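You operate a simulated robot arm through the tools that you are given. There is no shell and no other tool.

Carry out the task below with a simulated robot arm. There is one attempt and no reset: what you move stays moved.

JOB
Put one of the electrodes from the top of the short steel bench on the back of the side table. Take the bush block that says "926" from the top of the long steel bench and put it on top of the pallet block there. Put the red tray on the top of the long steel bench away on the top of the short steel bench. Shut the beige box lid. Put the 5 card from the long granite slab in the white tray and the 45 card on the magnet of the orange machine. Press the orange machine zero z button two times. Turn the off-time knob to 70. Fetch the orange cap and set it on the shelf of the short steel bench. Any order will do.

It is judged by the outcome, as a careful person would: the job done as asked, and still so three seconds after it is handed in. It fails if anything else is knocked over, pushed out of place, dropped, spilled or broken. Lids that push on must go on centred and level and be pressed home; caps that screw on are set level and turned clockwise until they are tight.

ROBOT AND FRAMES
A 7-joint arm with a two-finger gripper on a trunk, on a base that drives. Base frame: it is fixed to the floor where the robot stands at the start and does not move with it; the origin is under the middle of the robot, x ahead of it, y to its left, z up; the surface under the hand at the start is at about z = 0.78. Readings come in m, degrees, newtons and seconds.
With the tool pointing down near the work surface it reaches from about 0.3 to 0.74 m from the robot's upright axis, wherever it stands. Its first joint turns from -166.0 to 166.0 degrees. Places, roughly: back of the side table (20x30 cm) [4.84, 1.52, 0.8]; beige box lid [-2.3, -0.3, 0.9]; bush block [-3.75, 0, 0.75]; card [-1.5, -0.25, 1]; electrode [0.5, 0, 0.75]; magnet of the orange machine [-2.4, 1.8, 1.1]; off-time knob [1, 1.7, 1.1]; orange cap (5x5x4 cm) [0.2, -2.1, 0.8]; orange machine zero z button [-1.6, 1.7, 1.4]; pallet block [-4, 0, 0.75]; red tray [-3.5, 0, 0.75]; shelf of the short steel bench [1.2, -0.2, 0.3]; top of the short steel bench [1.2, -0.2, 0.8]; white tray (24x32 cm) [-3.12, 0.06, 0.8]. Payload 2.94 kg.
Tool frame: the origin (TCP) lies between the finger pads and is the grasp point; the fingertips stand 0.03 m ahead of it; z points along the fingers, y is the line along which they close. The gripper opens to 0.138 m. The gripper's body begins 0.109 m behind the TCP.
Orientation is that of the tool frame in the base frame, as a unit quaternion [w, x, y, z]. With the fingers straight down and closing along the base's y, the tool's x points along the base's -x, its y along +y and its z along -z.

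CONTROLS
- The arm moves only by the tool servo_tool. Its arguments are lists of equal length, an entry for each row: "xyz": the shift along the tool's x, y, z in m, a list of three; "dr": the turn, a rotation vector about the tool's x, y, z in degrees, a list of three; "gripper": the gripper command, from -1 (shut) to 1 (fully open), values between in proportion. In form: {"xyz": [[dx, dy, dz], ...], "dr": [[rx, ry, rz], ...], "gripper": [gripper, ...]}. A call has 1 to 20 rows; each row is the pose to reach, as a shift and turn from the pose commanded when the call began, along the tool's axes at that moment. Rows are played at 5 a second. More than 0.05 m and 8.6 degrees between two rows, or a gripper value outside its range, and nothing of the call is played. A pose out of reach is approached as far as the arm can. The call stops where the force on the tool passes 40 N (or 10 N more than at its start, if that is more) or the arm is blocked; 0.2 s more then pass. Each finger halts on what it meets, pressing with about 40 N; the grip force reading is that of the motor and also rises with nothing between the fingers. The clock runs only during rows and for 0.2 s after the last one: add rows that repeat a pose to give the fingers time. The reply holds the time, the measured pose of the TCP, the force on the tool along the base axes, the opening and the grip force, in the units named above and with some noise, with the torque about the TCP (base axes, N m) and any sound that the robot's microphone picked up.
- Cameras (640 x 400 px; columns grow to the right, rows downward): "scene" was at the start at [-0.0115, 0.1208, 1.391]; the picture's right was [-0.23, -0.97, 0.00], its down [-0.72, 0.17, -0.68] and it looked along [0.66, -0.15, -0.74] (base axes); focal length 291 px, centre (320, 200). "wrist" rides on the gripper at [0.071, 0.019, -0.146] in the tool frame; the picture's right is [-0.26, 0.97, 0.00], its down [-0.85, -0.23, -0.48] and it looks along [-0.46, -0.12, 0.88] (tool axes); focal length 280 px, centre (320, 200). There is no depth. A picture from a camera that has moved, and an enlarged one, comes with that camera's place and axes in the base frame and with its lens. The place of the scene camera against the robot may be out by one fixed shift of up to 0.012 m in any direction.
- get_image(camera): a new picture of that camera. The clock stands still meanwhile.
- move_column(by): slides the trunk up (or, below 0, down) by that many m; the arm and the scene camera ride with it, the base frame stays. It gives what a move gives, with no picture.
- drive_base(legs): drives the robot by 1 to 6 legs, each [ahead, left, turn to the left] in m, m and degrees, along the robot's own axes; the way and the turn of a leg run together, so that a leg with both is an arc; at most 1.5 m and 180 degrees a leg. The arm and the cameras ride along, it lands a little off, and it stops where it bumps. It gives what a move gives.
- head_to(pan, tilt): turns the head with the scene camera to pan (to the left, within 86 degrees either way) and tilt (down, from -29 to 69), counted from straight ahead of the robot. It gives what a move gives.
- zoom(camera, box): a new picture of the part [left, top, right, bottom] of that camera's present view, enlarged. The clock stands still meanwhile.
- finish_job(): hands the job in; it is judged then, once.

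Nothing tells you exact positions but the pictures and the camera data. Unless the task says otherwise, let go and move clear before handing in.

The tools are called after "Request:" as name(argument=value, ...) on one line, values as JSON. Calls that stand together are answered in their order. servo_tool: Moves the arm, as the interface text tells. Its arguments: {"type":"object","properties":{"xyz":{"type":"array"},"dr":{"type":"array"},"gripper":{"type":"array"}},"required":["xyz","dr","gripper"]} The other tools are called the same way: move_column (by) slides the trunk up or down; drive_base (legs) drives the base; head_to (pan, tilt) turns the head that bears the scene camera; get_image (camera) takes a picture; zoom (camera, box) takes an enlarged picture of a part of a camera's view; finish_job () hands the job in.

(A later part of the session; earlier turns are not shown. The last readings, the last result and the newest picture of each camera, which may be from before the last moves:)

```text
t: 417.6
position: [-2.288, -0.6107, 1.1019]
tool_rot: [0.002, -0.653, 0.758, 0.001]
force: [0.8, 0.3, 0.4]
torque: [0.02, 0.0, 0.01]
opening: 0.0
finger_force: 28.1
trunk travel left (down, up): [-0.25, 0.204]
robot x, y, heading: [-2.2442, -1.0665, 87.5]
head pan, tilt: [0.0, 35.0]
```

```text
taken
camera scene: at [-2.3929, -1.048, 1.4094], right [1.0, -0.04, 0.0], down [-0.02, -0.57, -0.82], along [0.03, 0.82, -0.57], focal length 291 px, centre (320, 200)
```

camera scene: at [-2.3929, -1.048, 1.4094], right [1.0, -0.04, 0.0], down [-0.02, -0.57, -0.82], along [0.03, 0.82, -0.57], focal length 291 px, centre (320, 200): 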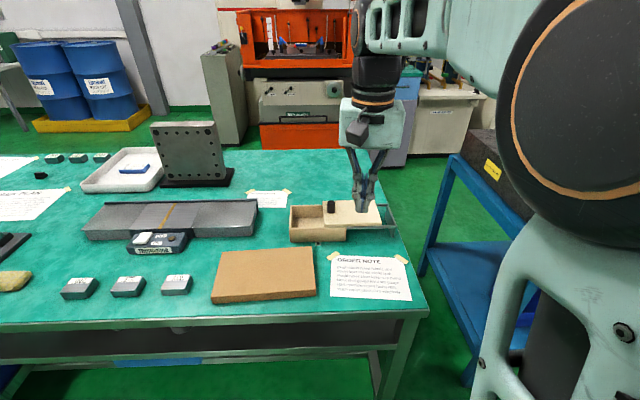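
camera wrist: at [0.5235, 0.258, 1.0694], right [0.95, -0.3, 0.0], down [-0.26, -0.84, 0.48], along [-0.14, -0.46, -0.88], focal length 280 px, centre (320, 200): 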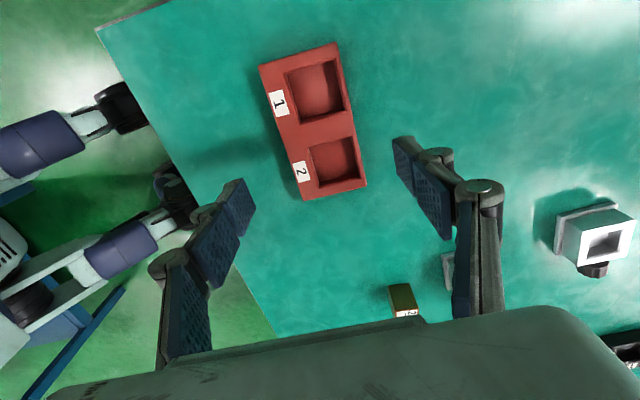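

Request:
zoom(camera="scene", box=[270, 180, 430, 310])

Request:
get_image(camera="wrist")

```text
3.08 times, centred on (350, 245) of scene
camera zoom: at [-2.3929, -1.048, 1.4094], right [1.0, -0.04, 0.0], down [-0.02, -0.57, -0.82], along [0.03, 0.82, -0.57], focal length 895 px, centre (228, 62)
```

zoom: 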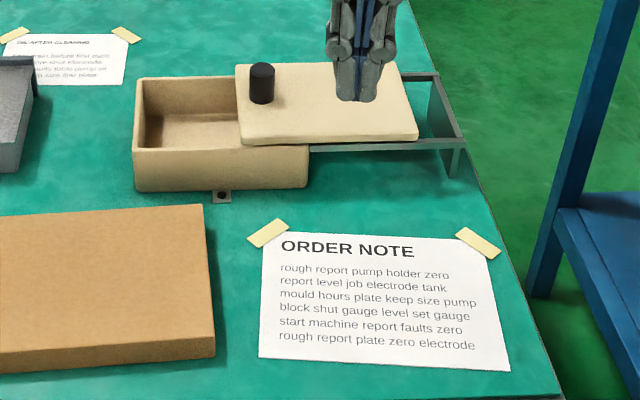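

```text
taken
camera wrist: at [-2.3178, -0.6789, 1.2477], right [-0.92, 0.4, 0.0], down [0.35, 0.8, 0.48], along [0.19, 0.44, -0.88], focal length 280 px, centre (320, 200)
```

wrist: 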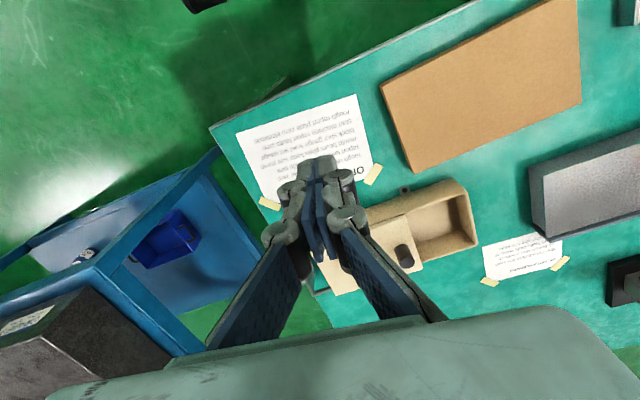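

The box spans x ≈ −2.455…−2.288 and its lid is displaced ≈ +0.104 m in x on rails, with a black knob at ≈ (−2.33, −0.34). I'll move closer, grip the knob and slide the lid −x.

Request:
drive_base(legs=[[0, 0, 2.5], [0.15, 0, 0]])

Request:
servo_tool(xyz=[[0, 0, 0], [0, 0, 0], [0, 0, 0]], dr=[[0, 0, -4], [0, 0, -8.3], [0, 0, -8.3]], gripper=[-0.5, 0, 0])

Request:
get_image(camera="wrist")

Request:
get_image(camera="scene")

```text
t: 419.4
position: [-2.308, -0.4624, 1.1011]
tool_rot: [0.003, -0.669, 0.743, 0.001]
force: [-0.1, 0.4, -0.4]
torque: [0.0, 0.02, -0.01]
opening: 0.0
finger_force: 28.7
trunk travel left (down, up): [-0.25, 0.204]
robot x, y, heading: [-2.2533, -0.9174, 90.4]
head pan, tilt: [0.0, 35.0]
```

```text
t: 420.2
position: [-2.3084, -0.463, 1.1015]
tool_rot: [-0.003, 0.721, -0.693, -0.002]
force: [-0.2, -0.4, 0.6]
torque: [-0.01, 0.04, -0.01]
opening: 0.069
finger_force: 0.0
trunk travel left (down, up): [-0.25, 0.204]
robot x, y, heading: [-2.2487, -0.914, 90.2]
head pan, tilt: [0.0, 35.0]
```

```text
taken
camera wrist: at [-2.3247, -0.535, 1.2476], right [-0.97, 0.22, 0.0], down [0.2, 0.86, 0.48], along [0.11, 0.47, -0.88], focal length 280 px, centre (320, 200)
```

wrist: 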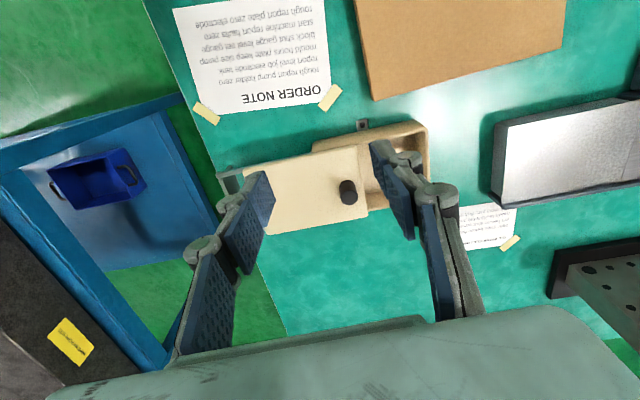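

```text
taken
camera scene: at [-2.3939, -0.9038, 1.4093], right [1.0, 0.0, 0.0], down [0.0, -0.57, -0.82], along [0.0, 0.82, -0.57], focal length 291 px, centre (320, 200)
```

scene: 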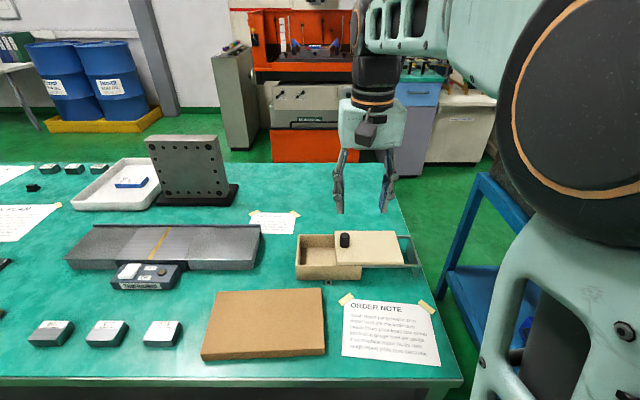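

Request:
zoom(camera="wrist", box=[220, 100, 460, 260])

Request:
zoom(camera="scene", box=[280, 200, 440, 310])

```text
2.50 times, centred on (340, 180) of wrist
camera zoom: at [-2.3247, -0.535, 1.2476], right [-0.97, 0.22, 0.0], down [0.2, 0.86, 0.48], along [0.11, 0.47, -0.88], focal length 701 px, centre (270, 250)
```

zoom: 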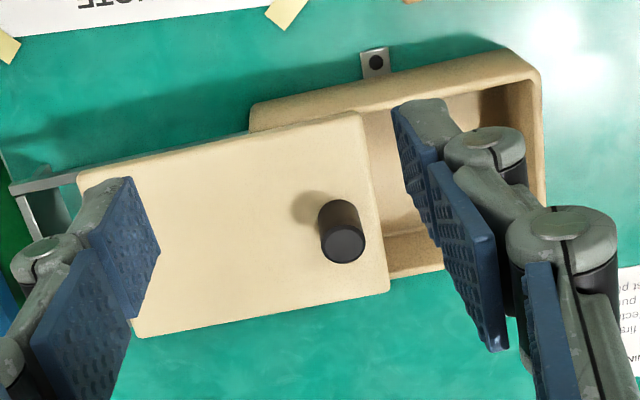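

```text
3.64 times, centred on (360, 255) of scene
camera zoom: at [-2.3939, -0.9038, 1.4093], right [1.0, 0.0, 0.0], down [0.0, -0.57, -0.82], along [0.0, 0.82, -0.57], focal length 1057 px, centre (174, 0)
```

zoom: 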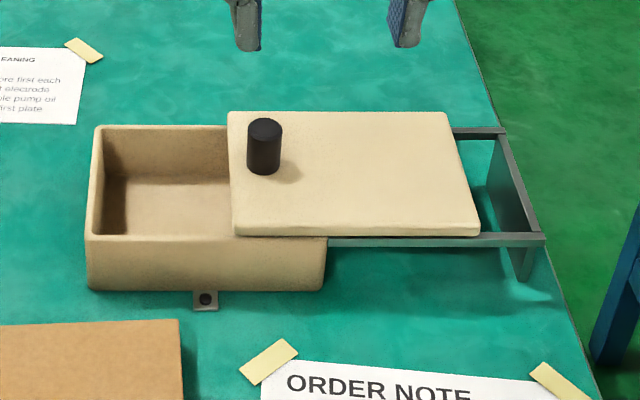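

Knob top located at ≈ (−2.324, −0.355, 0.918); the lid must slide ≈ 0.10 m in −x. Moving above the knob.

Request:
servo_tool(xyz=[[-0.036, 0.004, 0.02], [-0.072, 0.008, 0.05], [-0.1087, 0.0111, 0.08], [-0.1087, 0.0111, 0.12], [-0.1087, 0.0111, 0.137], [-0.1087, 0.0111, 0.137]], dr=[[0, 0, 0], [0, 0, 0], [0, 0, 0], [0, 0, 0], [0, 0, 0], [0, 0, 0]], gripper=[0, 0, 0, 0, 0, 0])

Request:
get_image(camera="wrist")

Request:
zoom(camera="scene", box=[280, 180, 440, 290])

```text
t: 421.6
position: [-2.3222, -0.3535, 0.9665]
tool_rot: [-0.003, 0.721, -0.693, -0.001]
force: [-0.3, 0.2, 0.1]
torque: [-0.03, -0.01, -0.04]
opening: 0.069
finger_force: 0.0
trunk travel left (down, up): [-0.25, 0.204]
robot x, y, heading: [-2.2485, -0.9139, 90.4]
head pan, tilt: [0.0, 35.0]
```

```text
taken
camera wrist: at [-2.34, -0.4262, 1.112], right [-0.97, 0.22, 0.0], down [0.2, 0.85, 0.48], along [0.11, 0.47, -0.88], focal length 280 px, centre (320, 200)
```

wrist: 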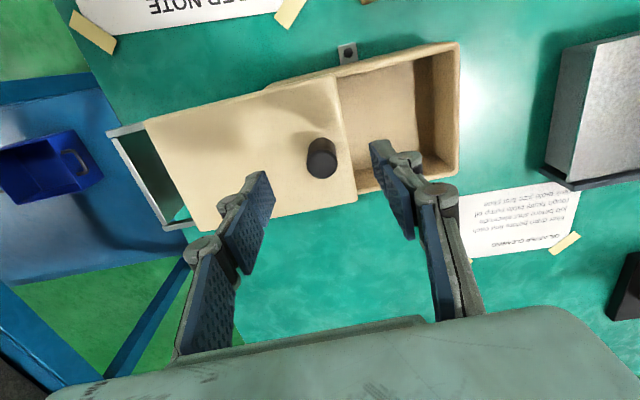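

```text
3.64 times, centred on (360, 235) of scene
camera zoom: at [-2.3939, -0.9038, 1.4093], right [1.0, 0.0, 0.0], down [0.0, -0.57, -0.82], along [0.0, 0.82, -0.57], focal length 1057 px, centre (174, 73)
```

zoom: 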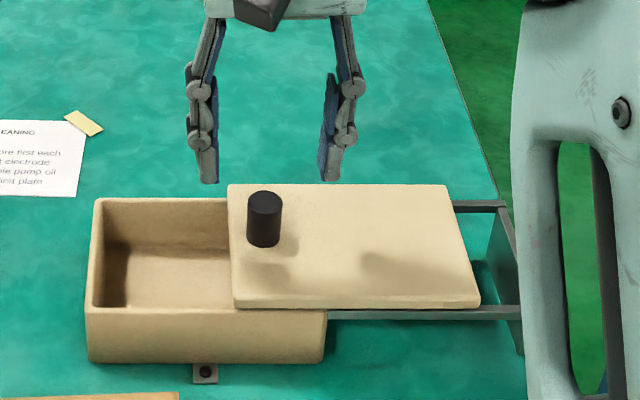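

Request:
servo_tool(xyz=[[-0.001, 0.001, 0.018], [-0.002, 0.001, 0.036], [-0.002, 0.001, 0.048], [-0.002, 0.001, 0.048]], dr=[[0, 0, 0], [0, 0, 0], [0, 0, 0], [0, 0, 0]], gripper=[0, 0, 0, 0])

Request:
zoom(camera="scene", box=[280, 180, 440, 290])

Request:
get_image(camera="wrist")

```text
t: 422.6
position: [-2.3227, -0.3527, 0.9165]
tool_rot: [-0.002, 0.721, -0.693, -0.001]
force: [-0.6, -0.9, 0.2]
torque: [-0.03, -0.01, 0.03]
opening: 0.0693
finger_force: 0.1
trunk travel left (down, up): [-0.25, 0.204]
robot x, y, heading: [-2.249, -0.9154, 90.0]
head pan, tilt: [0.0, 35.0]
```

```text
3.64 times, centred on (360, 235) of scene
camera zoom: at [-2.3939, -0.9038, 1.4093], right [1.0, 0.0, 0.0], down [0.0, -0.57, -0.82], along [0.0, 0.82, -0.57], focal length 1057 px, centre (174, 73)
```

zoom: 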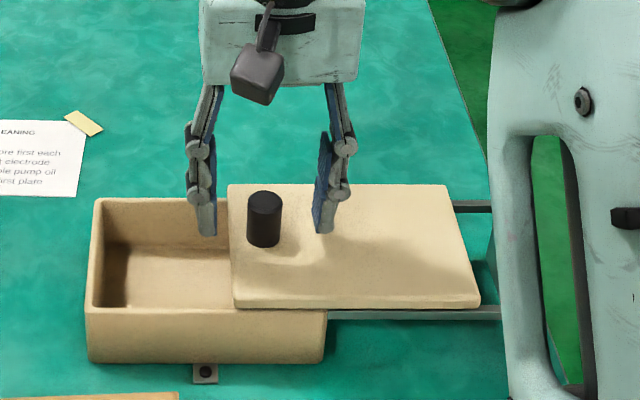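

```text
taken
camera wrist: at [-2.34, -0.4246, 1.0625], right [-0.97, 0.22, 0.0], down [0.2, 0.86, 0.48], along [0.11, 0.47, -0.88], focal length 280 px, centre (320, 200)
```

wrist: 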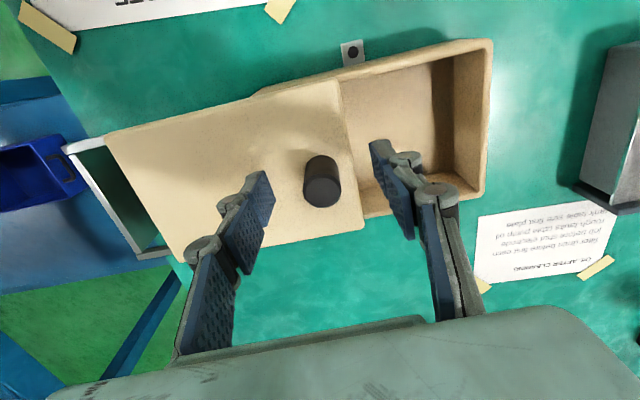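

Request:
servo_tool(xyz=[[0, 0, 0], [0, 0, 0], [0, 0, 0], [0, 0, 0]], dr=[[0, 0, 0], [0, 0, 0], [0, 0, 0], [0, 0, 0]], gripper=[-1, -1, -1, -1])

Request:
zoom(camera="scene", box=[280, 180, 440, 290])

```text
t: 423.6
position: [-2.3242, -0.3512, 0.9166]
tool_rot: [-0.002, 0.721, -0.693, -0.001]
force: [0.6, -0.3, -1.5]
torque: [0.04, 0.0, 0.03]
opening: 0.0242
finger_force: 45.1
trunk travel left (down, up): [-0.25, 0.204]
robot x, y, heading: [-2.2512, -0.916, 90.2]
head pan, tilt: [0.0, 35.0]
```

```text
3.64 times, centred on (360, 235) of scene
camera zoom: at [-2.3939, -0.9037, 1.4093], right [1.0, 0.0, 0.0], down [0.0, -0.57, -0.82], along [0.0, 0.82, -0.57], focal length 1057 px, centre (174, 73)
```

zoom: 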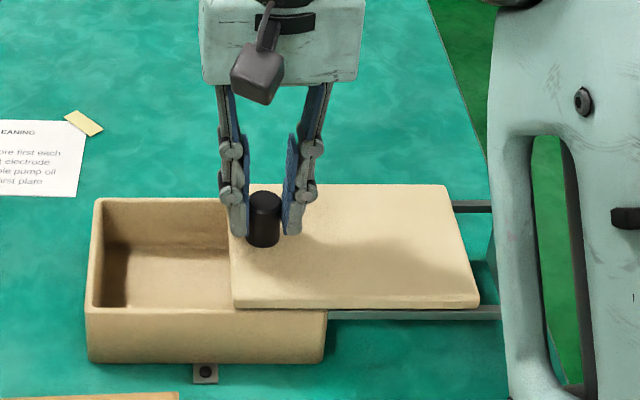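

Knob gripped. Sliding the lid toward −x in small steps.

Request:
servo_tool(xyz=[[-0.0006, 0.01, 0], [-0.0015, 0.025, 0], [-0.0024, 0.04, 0], [-0.0036, 0.06, 0], [-0.0036, 0.06, 0]], dr=[[0, 0, 0], [0, 0, 0], [0, 0, 0], [0, 0, 0], [0, 0, 0]], gripper=[-1, -1, -1, -1, -1])

Request:
zoom(camera="scene", box=[260, 180, 440, 300])

```text
t: 424.8
position: [-2.3856, -0.3516, 0.9171]
tool_rot: [-0.001, 0.721, -0.693, 0.001]
force: [-0.4, -7.9, -7.8]
torque: [-0.39, 0.02, 0.06]
opening: 0.0243
finger_force: 45.0
trunk travel left (down, up): [-0.25, 0.204]
robot x, y, heading: [-2.2496, -0.916, 90.2]
head pan, tilt: [0.0, 35.0]
```

```text
3.33 times, centred on (350, 240) of scene
camera zoom: at [-2.3942, -0.9038, 1.4092], right [1.0, 0.0, 0.0], down [0.0, -0.57, -0.82], along [0.0, 0.82, -0.57], focal length 969 px, centre (220, 67)
```

zoom: 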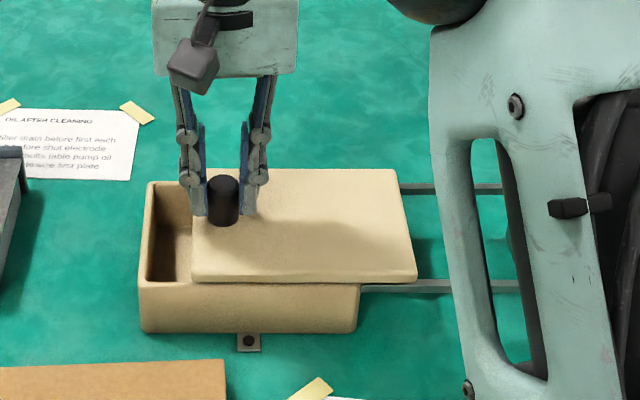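

Request:
servo_tool(xyz=[[0.002, 0.01, 0], [0.002, 0.02, 0], [0.002, 0.03, 0], [0.002, 0.034, 0], [0.002, 0.034, 0]], dr=[[0, 0, 0], [0, 0, 0], [0, 0, 0], [0, 0, 0], [0, 0, 0]], gripper=[-1, -1, -1, -1, -1])

Request:
zoom(camera="scene", box=[260, 180, 440, 300])

Request:
zoom(camera="wrist", box=[160, 60, 480, 260])

```text
t: 426.0
position: [-2.4175, -0.3515, 0.917]
tool_rot: [-0.003, 0.72, -0.693, -0.002]
force: [1.4, 8.6, -6.6]
torque: [0.39, -0.07, -0.03]
opening: 0.0242
finger_force: 45.2
trunk travel left (down, up): [-0.25, 0.204]
robot x, y, heading: [-2.2516, -0.9145, 90.4]
head pan, tilt: [0.0, 35.0]
```

```text
3.33 times, centred on (350, 240) of scene
camera zoom: at [-2.394, -0.9021, 1.4093], right [1.0, 0.0, 0.0], down [0.0, -0.57, -0.82], along [0.0, 0.82, -0.57], focal length 969 px, centre (220, 67)
```

zoom: 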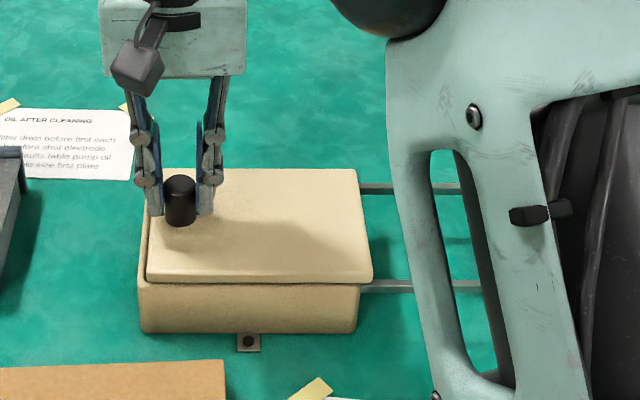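

```text
2.00 times, centred on (320, 160) of wrist
camera zoom: at [-2.435, -0.425, 1.0626], right [-0.97, 0.22, 0.0], down [0.2, 0.85, 0.48], along [0.11, 0.47, -0.88], focal length 561 px, centre (320, 280)
```

zoom: 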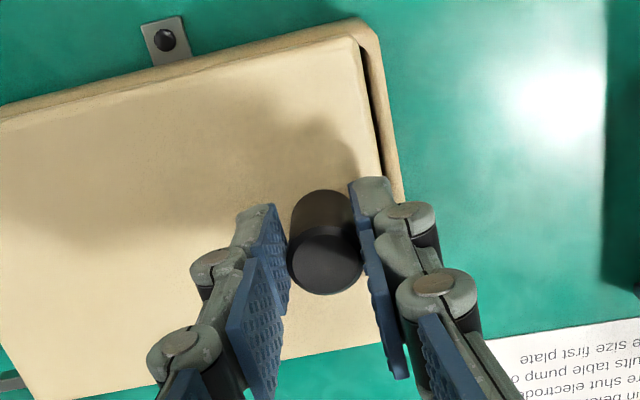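

Request:
servo_tool(xyz=[[-0.001, 0.003, 0], [-0.001, 0.006, 0], [-0.001, 0.008, 0], [-0.001, 0.008, 0]], dr=[[0, 0, 0], [0, 0, 0], [0, 0, 0], [0, 0, 0]], gripper=[-1, -1, -1, -1])

Request:
zoom(camera="scene", box=[260, 180, 440, 300])

Request:
zoom(camera="wrist", box=[160, 60, 480, 260])

```text
t: 427.0
position: [-2.4267, -0.3518, 0.9176]
tool_rot: [-0.002, 0.721, -0.693, 0.0]
force: [2.0, 8.3, -1.5]
torque: [0.23, -0.08, 0.06]
opening: 0.0242
finger_force: 44.7
trunk travel left (down, up): [-0.25, 0.204]
robot x, y, heading: [-2.251, -0.9173, 90.2]
head pan, tilt: [0.0, 35.0]
```

```text
3.33 times, centred on (350, 240) of scene
camera zoom: at [-2.3937, -0.9026, 1.4094], right [1.0, 0.0, 0.0], down [0.0, -0.57, -0.82], along [0.0, 0.82, -0.57], focal length 969 px, centre (220, 67)
```

zoom: 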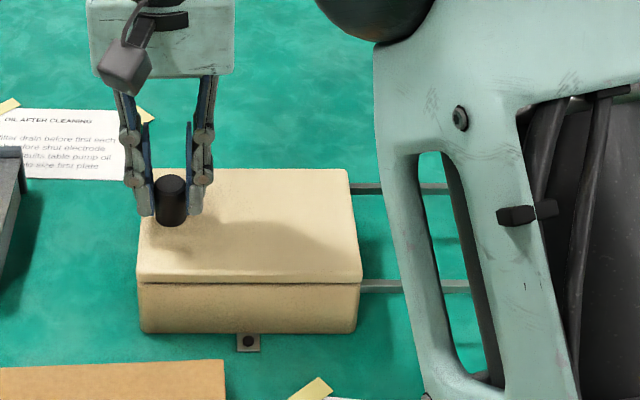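

```text
2.00 times, centred on (320, 160) of wrist
camera zoom: at [-2.4426, -0.4246, 1.0629], right [-0.97, 0.22, 0.0], down [0.2, 0.86, 0.48], along [0.11, 0.47, -0.88], focal length 561 px, centre (320, 280)
```

zoom: 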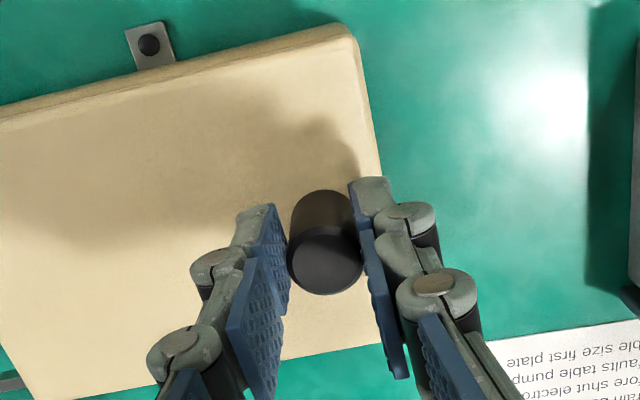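

Request:
servo_tool(xyz=[[0, 0.001, 0], [0, 0.003, 0], [0, 0.003, 0]], dr=[[0, 0, 0], [0, 0, 0], [0, 0, 0]], gripper=[-1, -1, -1])

Request:
zoom(camera="scene", box=[280, 190, 400, 290])

```text
t: 427.8
position: [-2.4271, -0.3526, 0.917]
tool_rot: [-0.002, 0.72, -0.694, 0.0]
force: [13.1, 6.2, -0.5]
torque: [0.24, -0.48, -0.03]
opening: 0.0243
finger_force: 44.8
trunk travel left (down, up): [-0.25, 0.204]
robot x, y, heading: [-2.2526, -0.9146, 90.1]
head pan, tilt: [0.0, 35.0]
```

```text
4.00 times, centred on (340, 240) of scene
camera zoom: at [-2.3924, -0.9029, 1.4095], right [1.0, 0.0, 0.0], down [0.0, -0.57, -0.82], along [0.0, 0.82, -0.57], focal length 1163 px, centre (240, 40)
```

zoom: 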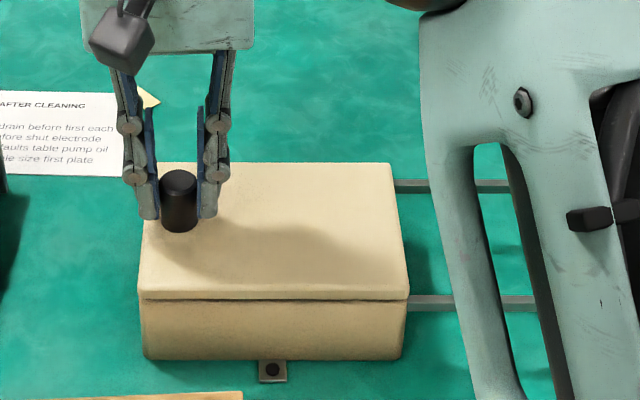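

The lid hit its end stop and is flush with the box. Releasing the knob and lifting off.

Request:
servo_tool(xyz=[[0, 0, 0], [0, 0, 0], [0, 0, 0], [0, 0, -0.03], [0, 0, -0.07], [0, 0, -0.11], [0, 0, -0.15], [0.04, 0, -0.18]], dr=[[0, 0, 0], [0, 0, 0], [0, 0, 0], [0, 0, 0], [0, 0, 0], [0, 0, 0], [0, 0, 0], [0, 0, 0]], gripper=[-0.2, -0.2, -0.2, -0.2, -0.2, -0.2, -0.2, -0.5])

Request:
get_image(camera="scene")

Request:
zoom(camera="scene", box=[280, 190, 400, 290])

```text
t: 429.6
position: [-2.4268, -0.3959, 1.0977]
tool_rot: [-0.002, 0.721, -0.693, -0.002]
force: [0.4, 1.5, -0.3]
torque: [-0.03, 0.02, -0.03]
opening: 0.0344
finger_force: 0.1
trunk travel left (down, up): [-0.25, 0.204]
robot x, y, heading: [-2.2525, -0.9147, 90.4]
head pan, tilt: [0.0, 35.0]
```

```text
taken
camera scene: at [-2.3938, -0.9041, 1.4093], right [1.0, 0.0, 0.0], down [0.0, -0.57, -0.82], along [0.0, 0.82, -0.57], focal length 291 px, centre (320, 200)
```

scene: 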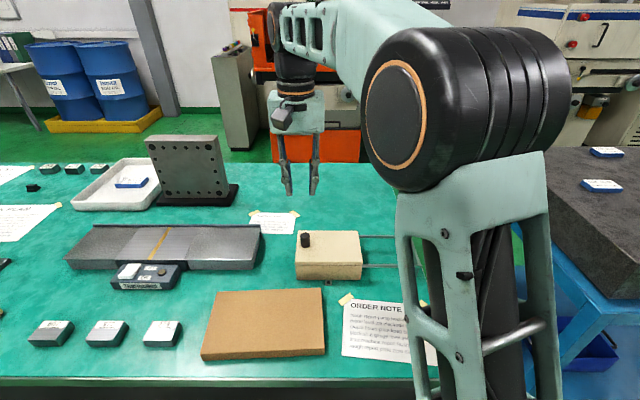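

```text
4.00 times, centred on (340, 240) of scene
camera zoom: at [-2.3938, -0.9041, 1.4093], right [1.0, 0.0, 0.0], down [0.0, -0.57, -0.82], along [0.0, 0.82, -0.57], focal length 1163 px, centre (240, 40)
```

zoom: 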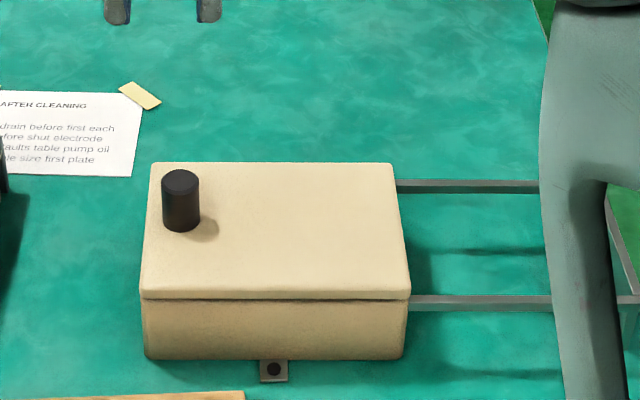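

The lid is shut. Now for the orange cap: back off, turn to face −y and strafe east toward the inspection table.

Request:
servo_tool(xyz=[[0.03, -0.02, 0], [0.06, -0.04, 0], [0.08, -0.06, 0], [0.08, -0.06, 0]], dr=[[0, 0, 0], [0, 0, 1], [0, 0, 2], [0, 0, 2.3]], gripper=[-1, -1, -1, -1])

Request:
drive_base(legs=[[-0.2, 0, 0], [0, 0, 90], [0, 0, 90], [0, 1.3, 0], [0, 1.1, 0]])

Request:
head_to(pan=0, tilt=30)

Request:
get_image(camera="scene")

```text
t: 430.6
position: [-2.3657, -0.4739, 1.096]
tool_rot: [0.003, -0.707, 0.707, 0.001]
force: [-0.2, 0.3, 0.3]
torque: [0.01, 0.02, 0.04]
opening: 0.0001
finger_force: 28.1
trunk travel left (down, up): [-0.25, 0.204]
robot x, y, heading: [-2.2489, -0.916, 90.2]
head pan, tilt: [0.0, 35.0]
```

```text
t: 460.7
position: [0.3009, -1.4165, 1.0969]
tool_rot: [0.001, 0.684, 0.729, -0.002]
force: [0.1, -0.4, 0.3]
torque: [0.02, 0.02, 0.02]
opening: 0.0001
finger_force: 28.4
trunk travel left (down, up): [-0.25, 0.204]
robot x, y, heading: [0.1596, -0.9808, -86.4]
head pan, tilt: [0.0, 35.0]
```

```text
t: 461.4
position: [0.3007, -1.4147, 1.0958]
tool_rot: [0.001, 0.684, 0.73, -0.002]
force: [-0.3, -0.5, 0.4]
torque: [-0.01, -0.01, 0.01]
opening: 0.0
finger_force: 29.0
trunk travel left (down, up): [-0.25, 0.204]
robot x, y, heading: [0.1553, -0.9804, -85.9]
head pan, tilt: [0.0, 30.0]
```

```text
taken
camera scene: at [0.2845, -0.9795, 1.4171], right [-1.0, -0.07, 0.0], down [-0.03, 0.5, -0.87], along [0.06, -0.86, -0.5], focal length 291 px, centre (320, 200)
```

scene: 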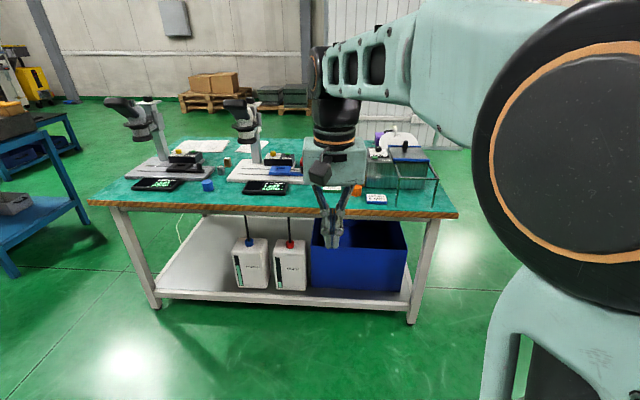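

Request:
zoom(camera="scene", box=[290, 110, 460, 230])

Request:
zoom(camera="scene", box=[100, 90, 320, 220])

```text
3.33 times, centred on (375, 170) of scene
camera zoom: at [0.2845, -0.9795, 1.4171], right [-1.0, -0.07, 0.0], down [-0.03, 0.5, -0.87], along [0.06, -0.86, -0.5], focal length 969 px, centre (137, 300)
```

zoom: 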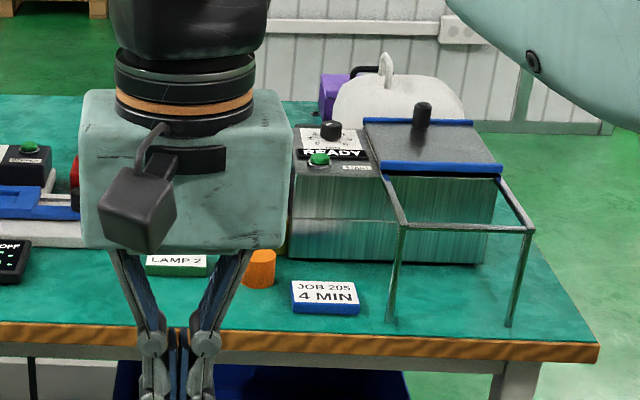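

```text
2.91 times, centred on (210, 155) of scene
camera zoom: at [0.2845, -0.9795, 1.4171], right [-1.0, -0.07, 0.0], down [-0.03, 0.5, -0.87], along [0.06, -0.86, -0.5], focal length 846 px, centre (640, 331)
```

zoom: 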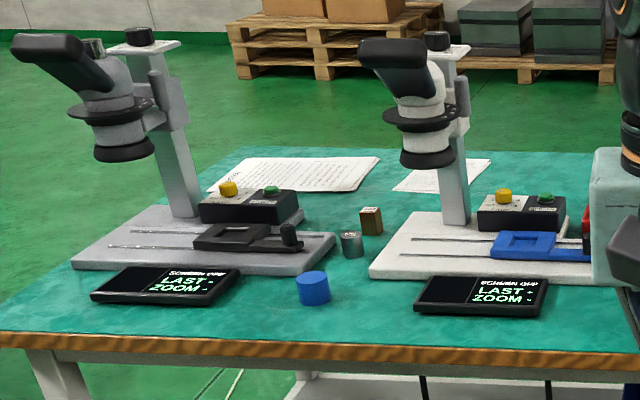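

The orange cap is at ≈ (0.204, −2.106), between a "LAMP 2" plate and a "JOB 205 4 MIN" plate. Driving up to the table.

Request:
drive_base(legs=[[0, 0, -4], [0.53, 0, 0]])

Request:
head_to(pan=-5, tilt=42)

Request:
get_image(camera="scene")

Request:
get_image(camera="wrist")

```text
t: 464.9
position: [0.2719, -1.9567, 1.0953]
tool_rot: [0.002, 0.707, 0.707, -0.003]
force: [0.0, 0.2, -0.8]
torque: [0.01, -0.03, -0.01]
opening: 0.0
finger_force: 29.2
trunk travel left (down, up): [-0.25, 0.204]
robot x, y, heading: [0.1596, -1.5175, -89.6]
head pan, tilt: [0.0, 30.0]
```

```text
t: 465.7
position: [0.2739, -1.9563, 1.0968]
tool_rot: [0.001, 0.708, 0.706, -0.002]
force: [-1.0, -0.3, 0.1]
torque: [0.0, -0.05, 0.0]
opening: 0.0
finger_force: 28.4
trunk travel left (down, up): [-0.25, 0.204]
robot x, y, heading: [0.1576, -1.516, -90.0]
head pan, tilt: [-5.0, 42.0]
```

```text
taken
camera scene: at [0.2772, -1.5142, 1.3989], right [-1.0, 0.08, 0.0], down [0.06, 0.67, -0.74], along [-0.06, -0.74, -0.67], focal length 291 px, centre (320, 200)
```

scene: 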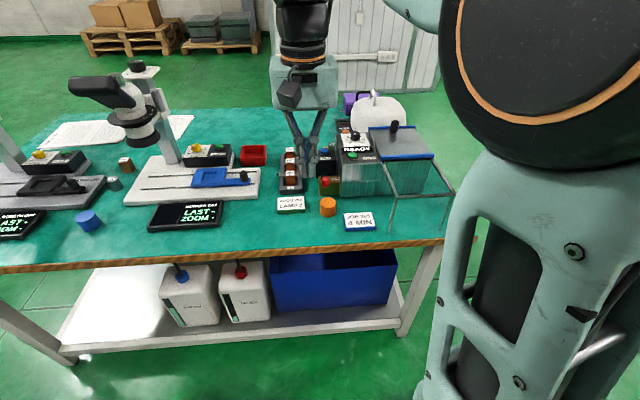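

```text
taken
camera wrist: at [0.292, -1.8856, 1.242], right [0.96, -0.26, 0.0], down [-0.23, -0.85, 0.48], along [-0.13, -0.46, -0.88], focal length 280 px, centre (320, 200)
```

wrist: 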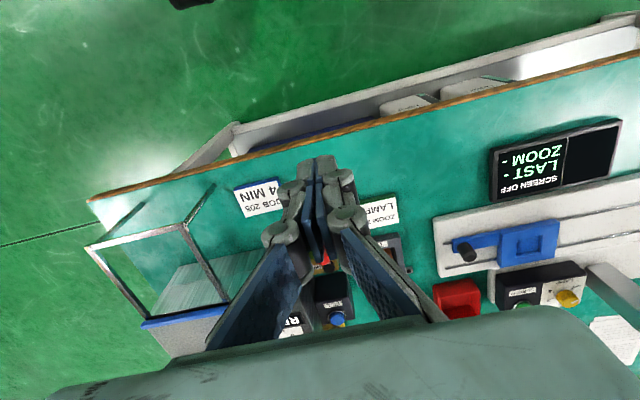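

Request:
zoom(camera="scene", box=[270, 140, 410, 250])

Request:
servo_tool(xyz=[[0, -0.02, 0], [-0.02, -0.04, 0], [-0.04, -0.07, 0], [-0.04, -0.07, 0.02], [-0.04, -0.07, 0.02]], dr=[[0, 0, 0], [0, 0, 0], [0, 0, 0], [0, 0, 0], [0, 0, 0]], gripper=[-0.5, 0, 0.3, 0.3, 0.3])

Request:
get_image(camera="wrist")

```text
3.64 times, centred on (340, 195) of scene
camera zoom: at [0.2772, -1.5142, 1.3989], right [-1.0, 0.08, 0.0], down [0.06, 0.67, -0.74], along [-0.06, -0.74, -0.67], focal length 1057 px, centre (247, 218)
```

zoom: 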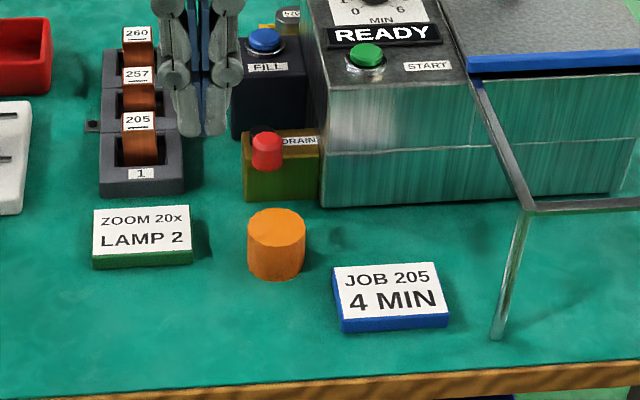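

```text
t: 466.9
position: [0.2004, -1.9973, 1.0746]
tool_rot: [0.001, 0.707, 0.707, -0.002]
force: [-0.3, 0.3, 0.5]
torque: [0.02, 0.0, -0.02]
opening: 0.0897
finger_force: 0.0
trunk travel left (down, up): [-0.25, 0.204]
robot x, y, heading: [0.1601, -1.5157, -89.7]
head pan, tilt: [-5.0, 42.0]
```

```text
taken
camera wrist: at [0.2207, -1.9257, 1.2216], right [0.96, -0.26, 0.0], down [-0.23, -0.85, 0.48], along [-0.13, -0.46, -0.88], focal length 280 px, centre (320, 200)
```

wrist: 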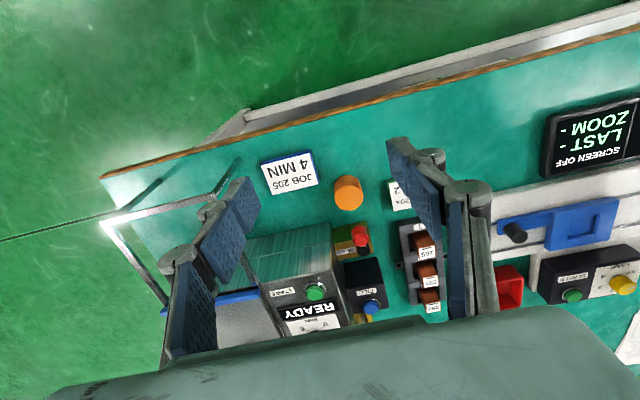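

The cap (≈5 cm across) stands free. Because it must go under the bench top onto the low shelf, I'll grip it with the hand tilted 45° forward so it can be set down upright there. First tilt the hand.

Request:
drive_base(legs=[[-0.08, 0, 0]])

Request:
servo_tool(xyz=[[-0.01, 0, 0], [-0.03, 0, 0.01], [-0.05, 0.002, 0.02], [-0.07, 0.004, 0.03], [-0.09, 0.006, 0.04], [-0.11, 0.008, 0.05], [-0.11, 0.008, 0.06], [-0.11, 0.008, 0.06]], dr=[[0, -7, 0], [0, -14, 0], [0, -21, 0], [0, -28, 0], [0, -35, 0], [0, -42, 0], [0, -45, 0], [0, -45, 0]], gripper=[0.2, 0.2, 0.2, 0.2, 0.2, 0.2, 0.2, 0.2])

Request:
get_image(camera="wrist")

Request:
get_image(camera="scene")

```text
t: 467.9
position: [0.2007, -1.9182, 1.0772]
tool_rot: [0.001, 0.708, 0.707, -0.003]
force: [-0.7, -0.5, -0.5]
torque: [-0.02, 0.0, 0.01]
opening: 0.0898
finger_force: 0.0
trunk travel left (down, up): [-0.25, 0.204]
robot x, y, heading: [0.1558, -1.4342, -89.7]
head pan, tilt: [-5.0, 42.0]
```

```text
t: 469.8
position: [0.2085, -2.0274, 1.0153]
tool_rot: [0.272, 0.653, 0.652, -0.273]
force: [-0.4, 0.3, -0.3]
torque: [0.0, 0.02, 0.05]
opening: 0.0828
finger_force: 0.0
trunk travel left (down, up): [-0.25, 0.204]
robot x, y, heading: [0.1578, -1.4379, -90.1]
head pan, tilt: [-5.0, 42.0]
```

```text
taken
camera wrist: at [0.2284, -1.875, 1.0681], right [0.97, -0.18, 0.19], down [-0.23, -0.26, 0.94], along [-0.13, -0.95, -0.29], focal length 280 px, centre (320, 200)
```

wrist: 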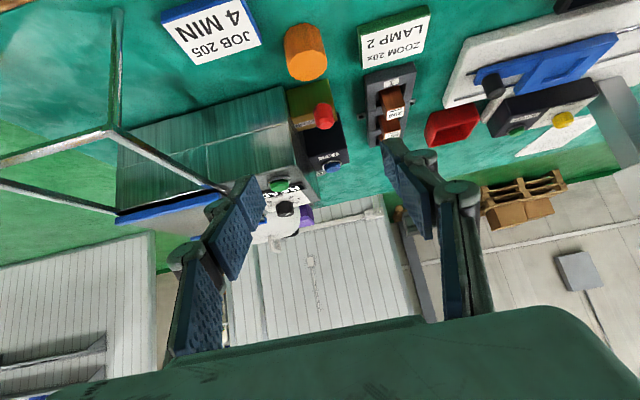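

```text
taken
camera scene: at [0.2769, -1.4348, 1.3988], right [-1.0, 0.08, 0.0], down [0.06, 0.67, -0.74], along [-0.06, -0.74, -0.67], focal length 291 px, centre (320, 200)
```

scene: 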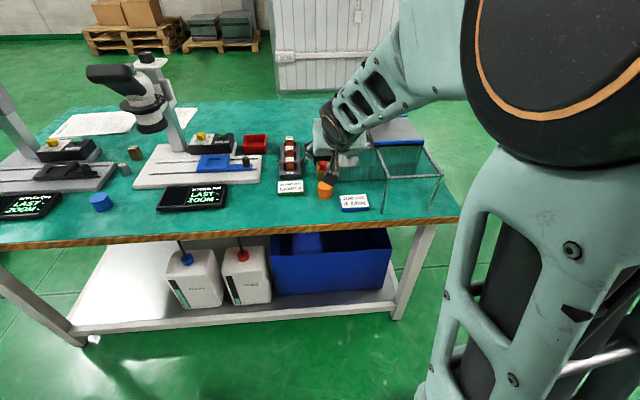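

Request:
servo_tool(xyz=[[0.02, 0.001, 0.02], [0.04, 0.002, 0.045], [0.0642, 0.002, 0.07], [0.0642, 0.002, 0.0973], [0.0642, 0.002, 0.0973]], dr=[[0, 0, 0], [0, 0, 0], [0, 0, 0], [0, 0, 0], [0, 0, 0]], gripper=[0.05, 0.05, 0.05, 0.05, 0.05])

Request:
get_image(camera="wrist")

Request:
zoom(camera="scene", box=[260, 130, 400, 230])

```text
t: 470.9
position: [0.2072, -2.0527, 0.9017]
tool_rot: [0.272, 0.653, 0.652, -0.273]
force: [0.2, -0.1, -0.5]
torque: [0.0, 0.0, 0.0]
opening: 0.0725
finger_force: 0.1
trunk travel left (down, up): [-0.25, 0.204]
robot x, y, heading: [0.1599, -1.4333, -90.0]
head pan, tilt: [-5.0, 42.0]
```

```text
taken
camera wrist: at [0.2271, -1.9001, 0.9557], right [0.97, -0.19, 0.18], down [-0.23, -0.26, 0.94], along [-0.13, -0.95, -0.29], focal length 280 px, centre (320, 200)
```

wrist: 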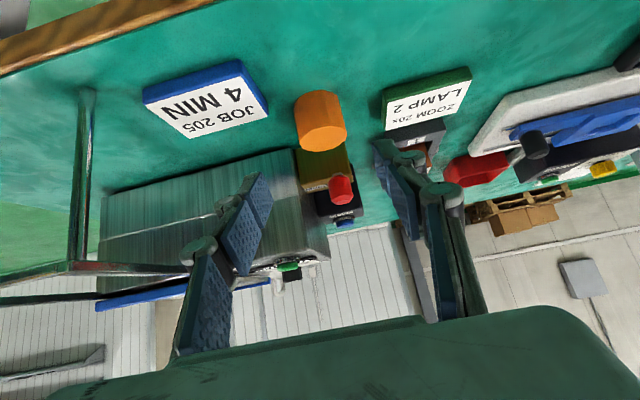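

```text
4.00 times, centred on (330, 180) of scene
camera zoom: at [0.2769, -1.435, 1.3988], right [-1.0, 0.08, 0.0], down [0.06, 0.67, -0.74], along [-0.06, -0.74, -0.67], focal length 1163 px, centre (280, 280)
```

zoom: 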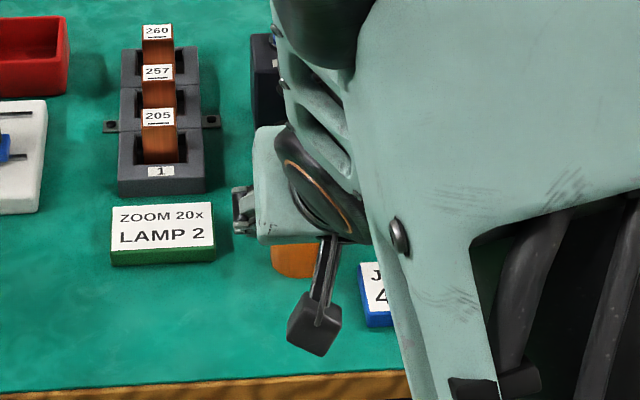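

Request:
servo_tool(xyz=[[0.002, 0.002, 0.035], [0.004, 0.0043, 0.07], [0.0051, 0.0043, 0.1039], [0.0051, 0.0043, 0.1039]], dr=[[0, 0, 0], [0, 0, 0], [0, 0, 0], [0, 0, 0]], gripper=[0.05, 0.05, 0.05, 0.05])

Request:
get_image(camera="wrist")

Request:
get_image(camera="scene")

```text
t: 471.9
position: [0.2128, -2.1239, 0.8256]
tool_rot: [0.271, 0.653, 0.652, -0.273]
force: [0.9, -0.5, -0.7]
torque: [0.01, -0.02, 0.0]
opening: 0.0725
finger_force: 0.1
trunk travel left (down, up): [-0.25, 0.204]
robot x, y, heading: [0.1588, -1.4336, -90.0]
head pan, tilt: [-5.0, 42.0]
```

```text
taken
camera wrist: at [0.2328, -1.9703, 0.8785], right [0.97, -0.19, 0.18], down [-0.23, -0.26, 0.94], along [-0.13, -0.95, -0.29], focal length 280 px, centre (320, 200)
```

wrist: 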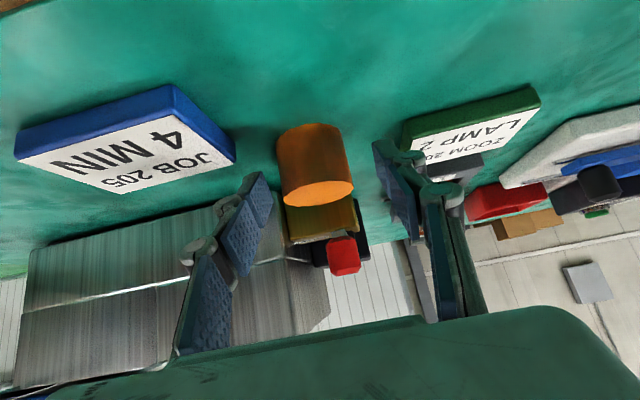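

```text
taken
camera scene: at [0.2769, -1.435, 1.3988], right [-1.0, 0.08, 0.0], down [0.06, 0.67, -0.74], along [-0.06, -0.74, -0.67], focal length 291 px, centre (320, 200)
```

scene: 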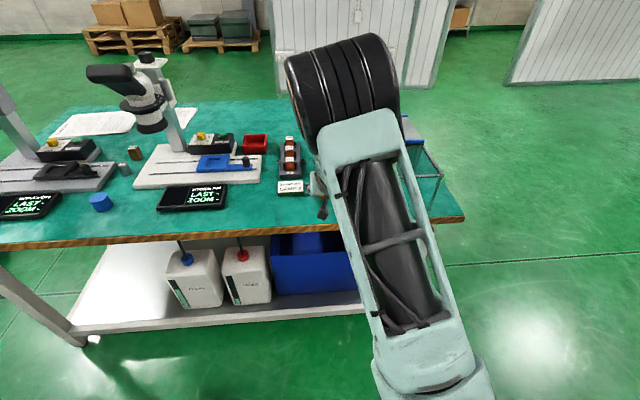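

Request:
servo_tool(xyz=[[-0.0035, -0.0015, 0.0035], [-0.007, -0.003, 0.0071], [-0.007, -0.003, 0.0071]], dr=[[0, 0, 0], [0, 0, 0], [0, 0, 0]], gripper=[0.05, 0.05, 0.05])

Request:
get_image(camera="wrist")

```text
t: 472.8
position: [0.2112, -2.1324, 0.8257]
tool_rot: [0.271, 0.654, 0.652, -0.273]
force: [0.3, -0.9, -0.4]
torque: [0.01, 0.0, 0.0]
opening: 0.0725
finger_force: 0.1
trunk travel left (down, up): [-0.25, 0.204]
robot x, y, heading: [0.1559, -1.4356, -89.9]
head pan, tilt: [-5.0, 42.0]
```

```text
taken
camera wrist: at [0.23, -1.9793, 0.8784], right [0.97, -0.19, 0.18], down [-0.23, -0.26, 0.94], along [-0.13, -0.95, -0.29], focal length 280 px, centre (320, 200)
```

wrist: 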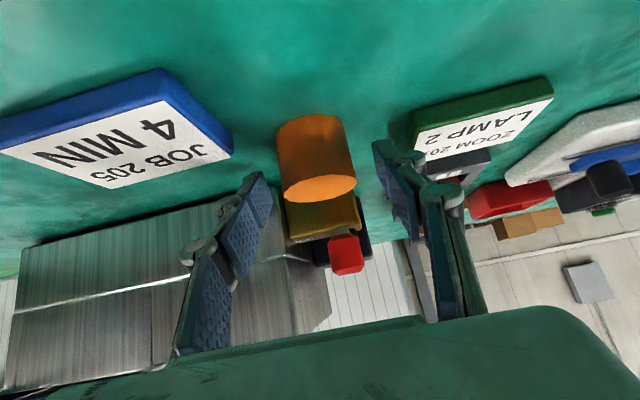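

Request:
servo_tool(xyz=[[0, 0, 0], [0, 0, 0], [0, 0, 0], [0, 0, 0]], dr=[[0, 0, 0], [0, 0, 0], [0, 0, 0], [0, 0, 0]], gripper=[-1, -1, -1, -1])

Request:
get_image(camera="wrist")

```text
t: 473.8
position: [0.2112, -2.1335, 0.8256]
tool_rot: [0.272, 0.653, 0.652, -0.273]
force: [0.3, -0.5, 0.2]
torque: [0.01, 0.04, -0.02]
opening: 0.0452
finger_force: 39.5
trunk travel left (down, up): [-0.25, 0.204]
robot x, y, heading: [0.1573, -1.4341, -90.0]
head pan, tilt: [-5.0, 42.0]
```

```text
taken
camera wrist: at [0.23, -1.9792, 0.8785], right [0.97, -0.19, 0.18], down [-0.23, -0.26, 0.94], along [-0.13, -0.95, -0.29], focal length 280 px, centre (320, 200)
```

wrist: 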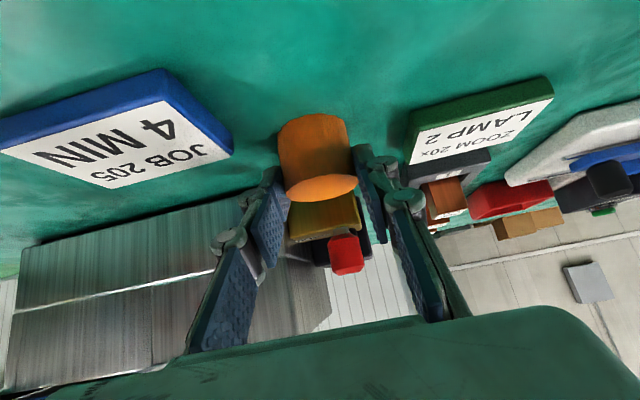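

Cap gripped (45 mm). Lifting straight up.

Request:
servo_tool(xyz=[[-0.014, 0, -0.014], [-0.042, 0, -0.042], [-0.071, 0, -0.07], [-0.1, 0, -0.099], [-0.128, 0, -0.127]], dr=[[0, 0, 0], [0, 0, 0], [0, 0, 0], [0, 0, 0], [0, 0, 0]], gripper=[-1, -1, -1, -1, -1])

Request:
get_image(camera="wrist")

Request:
get_image(camera="scene")

```text
t: 474.9
position: [0.2102, -2.1314, 1.0066]
tool_rot: [0.271, 0.653, 0.653, -0.272]
force: [0.1, -0.1, -0.8]
torque: [-0.01, 0.0, -0.06]
opening: 0.0451
finger_force: 40.1
trunk travel left (down, up): [-0.25, 0.204]
robot x, y, heading: [0.1588, -1.4366, -89.6]
head pan, tilt: [-5.0, 42.0]
```

```text
taken
camera wrist: at [0.2302, -1.9788, 1.0599], right [0.97, -0.19, 0.18], down [-0.23, -0.26, 0.94], along [-0.13, -0.95, -0.29], focal length 280 px, centre (320, 200)
```

wrist: 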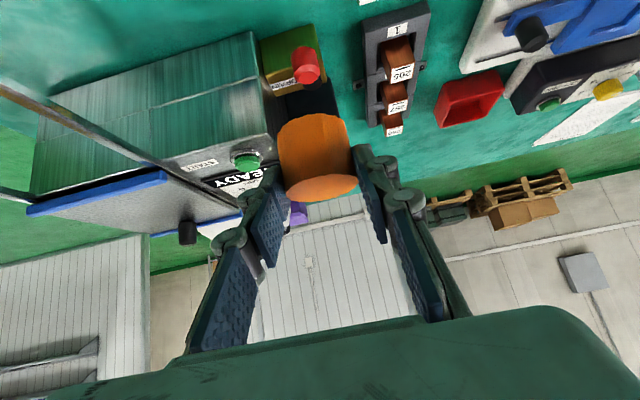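

```text
taken
camera scene: at [0.2769, -1.4347, 1.3988], right [-1.0, 0.08, 0.0], down [0.06, 0.67, -0.74], along [-0.06, -0.74, -0.67], focal length 291 px, centre (320, 200)
```

scene: 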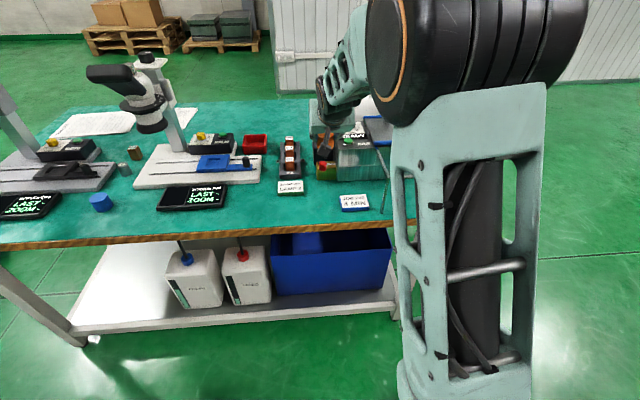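

Cap in hand and neighbours undisturbed. I'll retract slightly, then drive around to the west end of the short bench.

Request:
servo_tool(xyz=[[0.03, 0, -0.03], [0.06, 0, -0.06], [0.07, 0, -0.071], [0.07, 0, -0.071]], dr=[[0, 0, 0], [0, 0, 0], [0, 0, 0], [0, 0, 0]], gripper=[-1, -1, -1, -1])

Request:
drive_base(legs=[[-0.25, 0, 0], [0, -0.6, 0], [-1.2, 0, 0], [0, 0, 90]])

Request:
head_to(pan=0, tilt=50)

Request:
get_image(camera="scene")

```text
t: 475.9
position: [0.212, -2.0322, 1.0061]
tool_rot: [0.272, 0.653, 0.652, -0.273]
force: [0.5, -0.8, 0.6]
torque: [-0.01, -0.01, -0.02]
opening: 0.0452
finger_force: 39.6
trunk travel left (down, up): [-0.25, 0.204]
robot x, y, heading: [0.1596, -1.4362, -89.7]
head pan, tilt: [-5.0, 42.0]
```

```text
t: 492.6
position: [0.1466, 0.0449, 1.0072]
tool_rot: [0.385, 0.001, 0.923, -0.001]
force: [0.5, 0.0, -1.9]
torque: [0.0, 0.03, 0.01]
opening: 0.0452
finger_force: 39.7
trunk travel left (down, up): [-0.25, 0.204]
robot x, y, heading: [-0.4537, -0.0066, -0.2]
head pan, tilt: [-5.0, 42.0]
```

```text
t: 493.3
position: [0.1462, 0.045, 1.0055]
tool_rot: [0.385, 0.001, 0.923, -0.001]
force: [-0.1, -0.1, 0.1]
torque: [-0.01, 0.0, -0.01]
opening: 0.0452
finger_force: 40.0
trunk travel left (down, up): [-0.25, 0.204]
robot x, y, heading: [-0.4484, -0.0098, 0.0]
head pan, tilt: [0.0, 50.0]
```

```text
taken
camera scene: at [-0.4629, 0.1316, 1.3876], right [0.0, -1.0, 0.0], down [-0.77, 0.0, -0.64], along [0.64, 0.0, -0.77], focal length 291 px, centre (320, 200)
```

scene: 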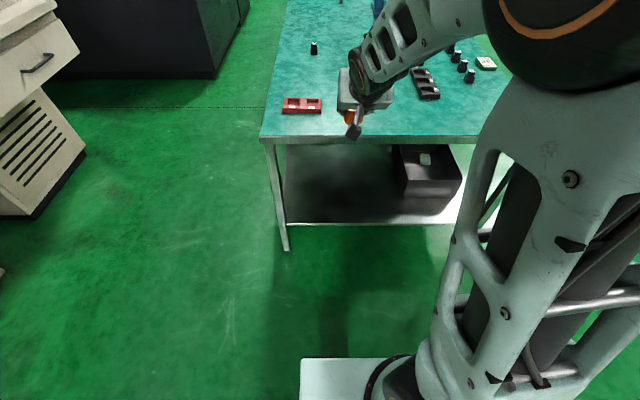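

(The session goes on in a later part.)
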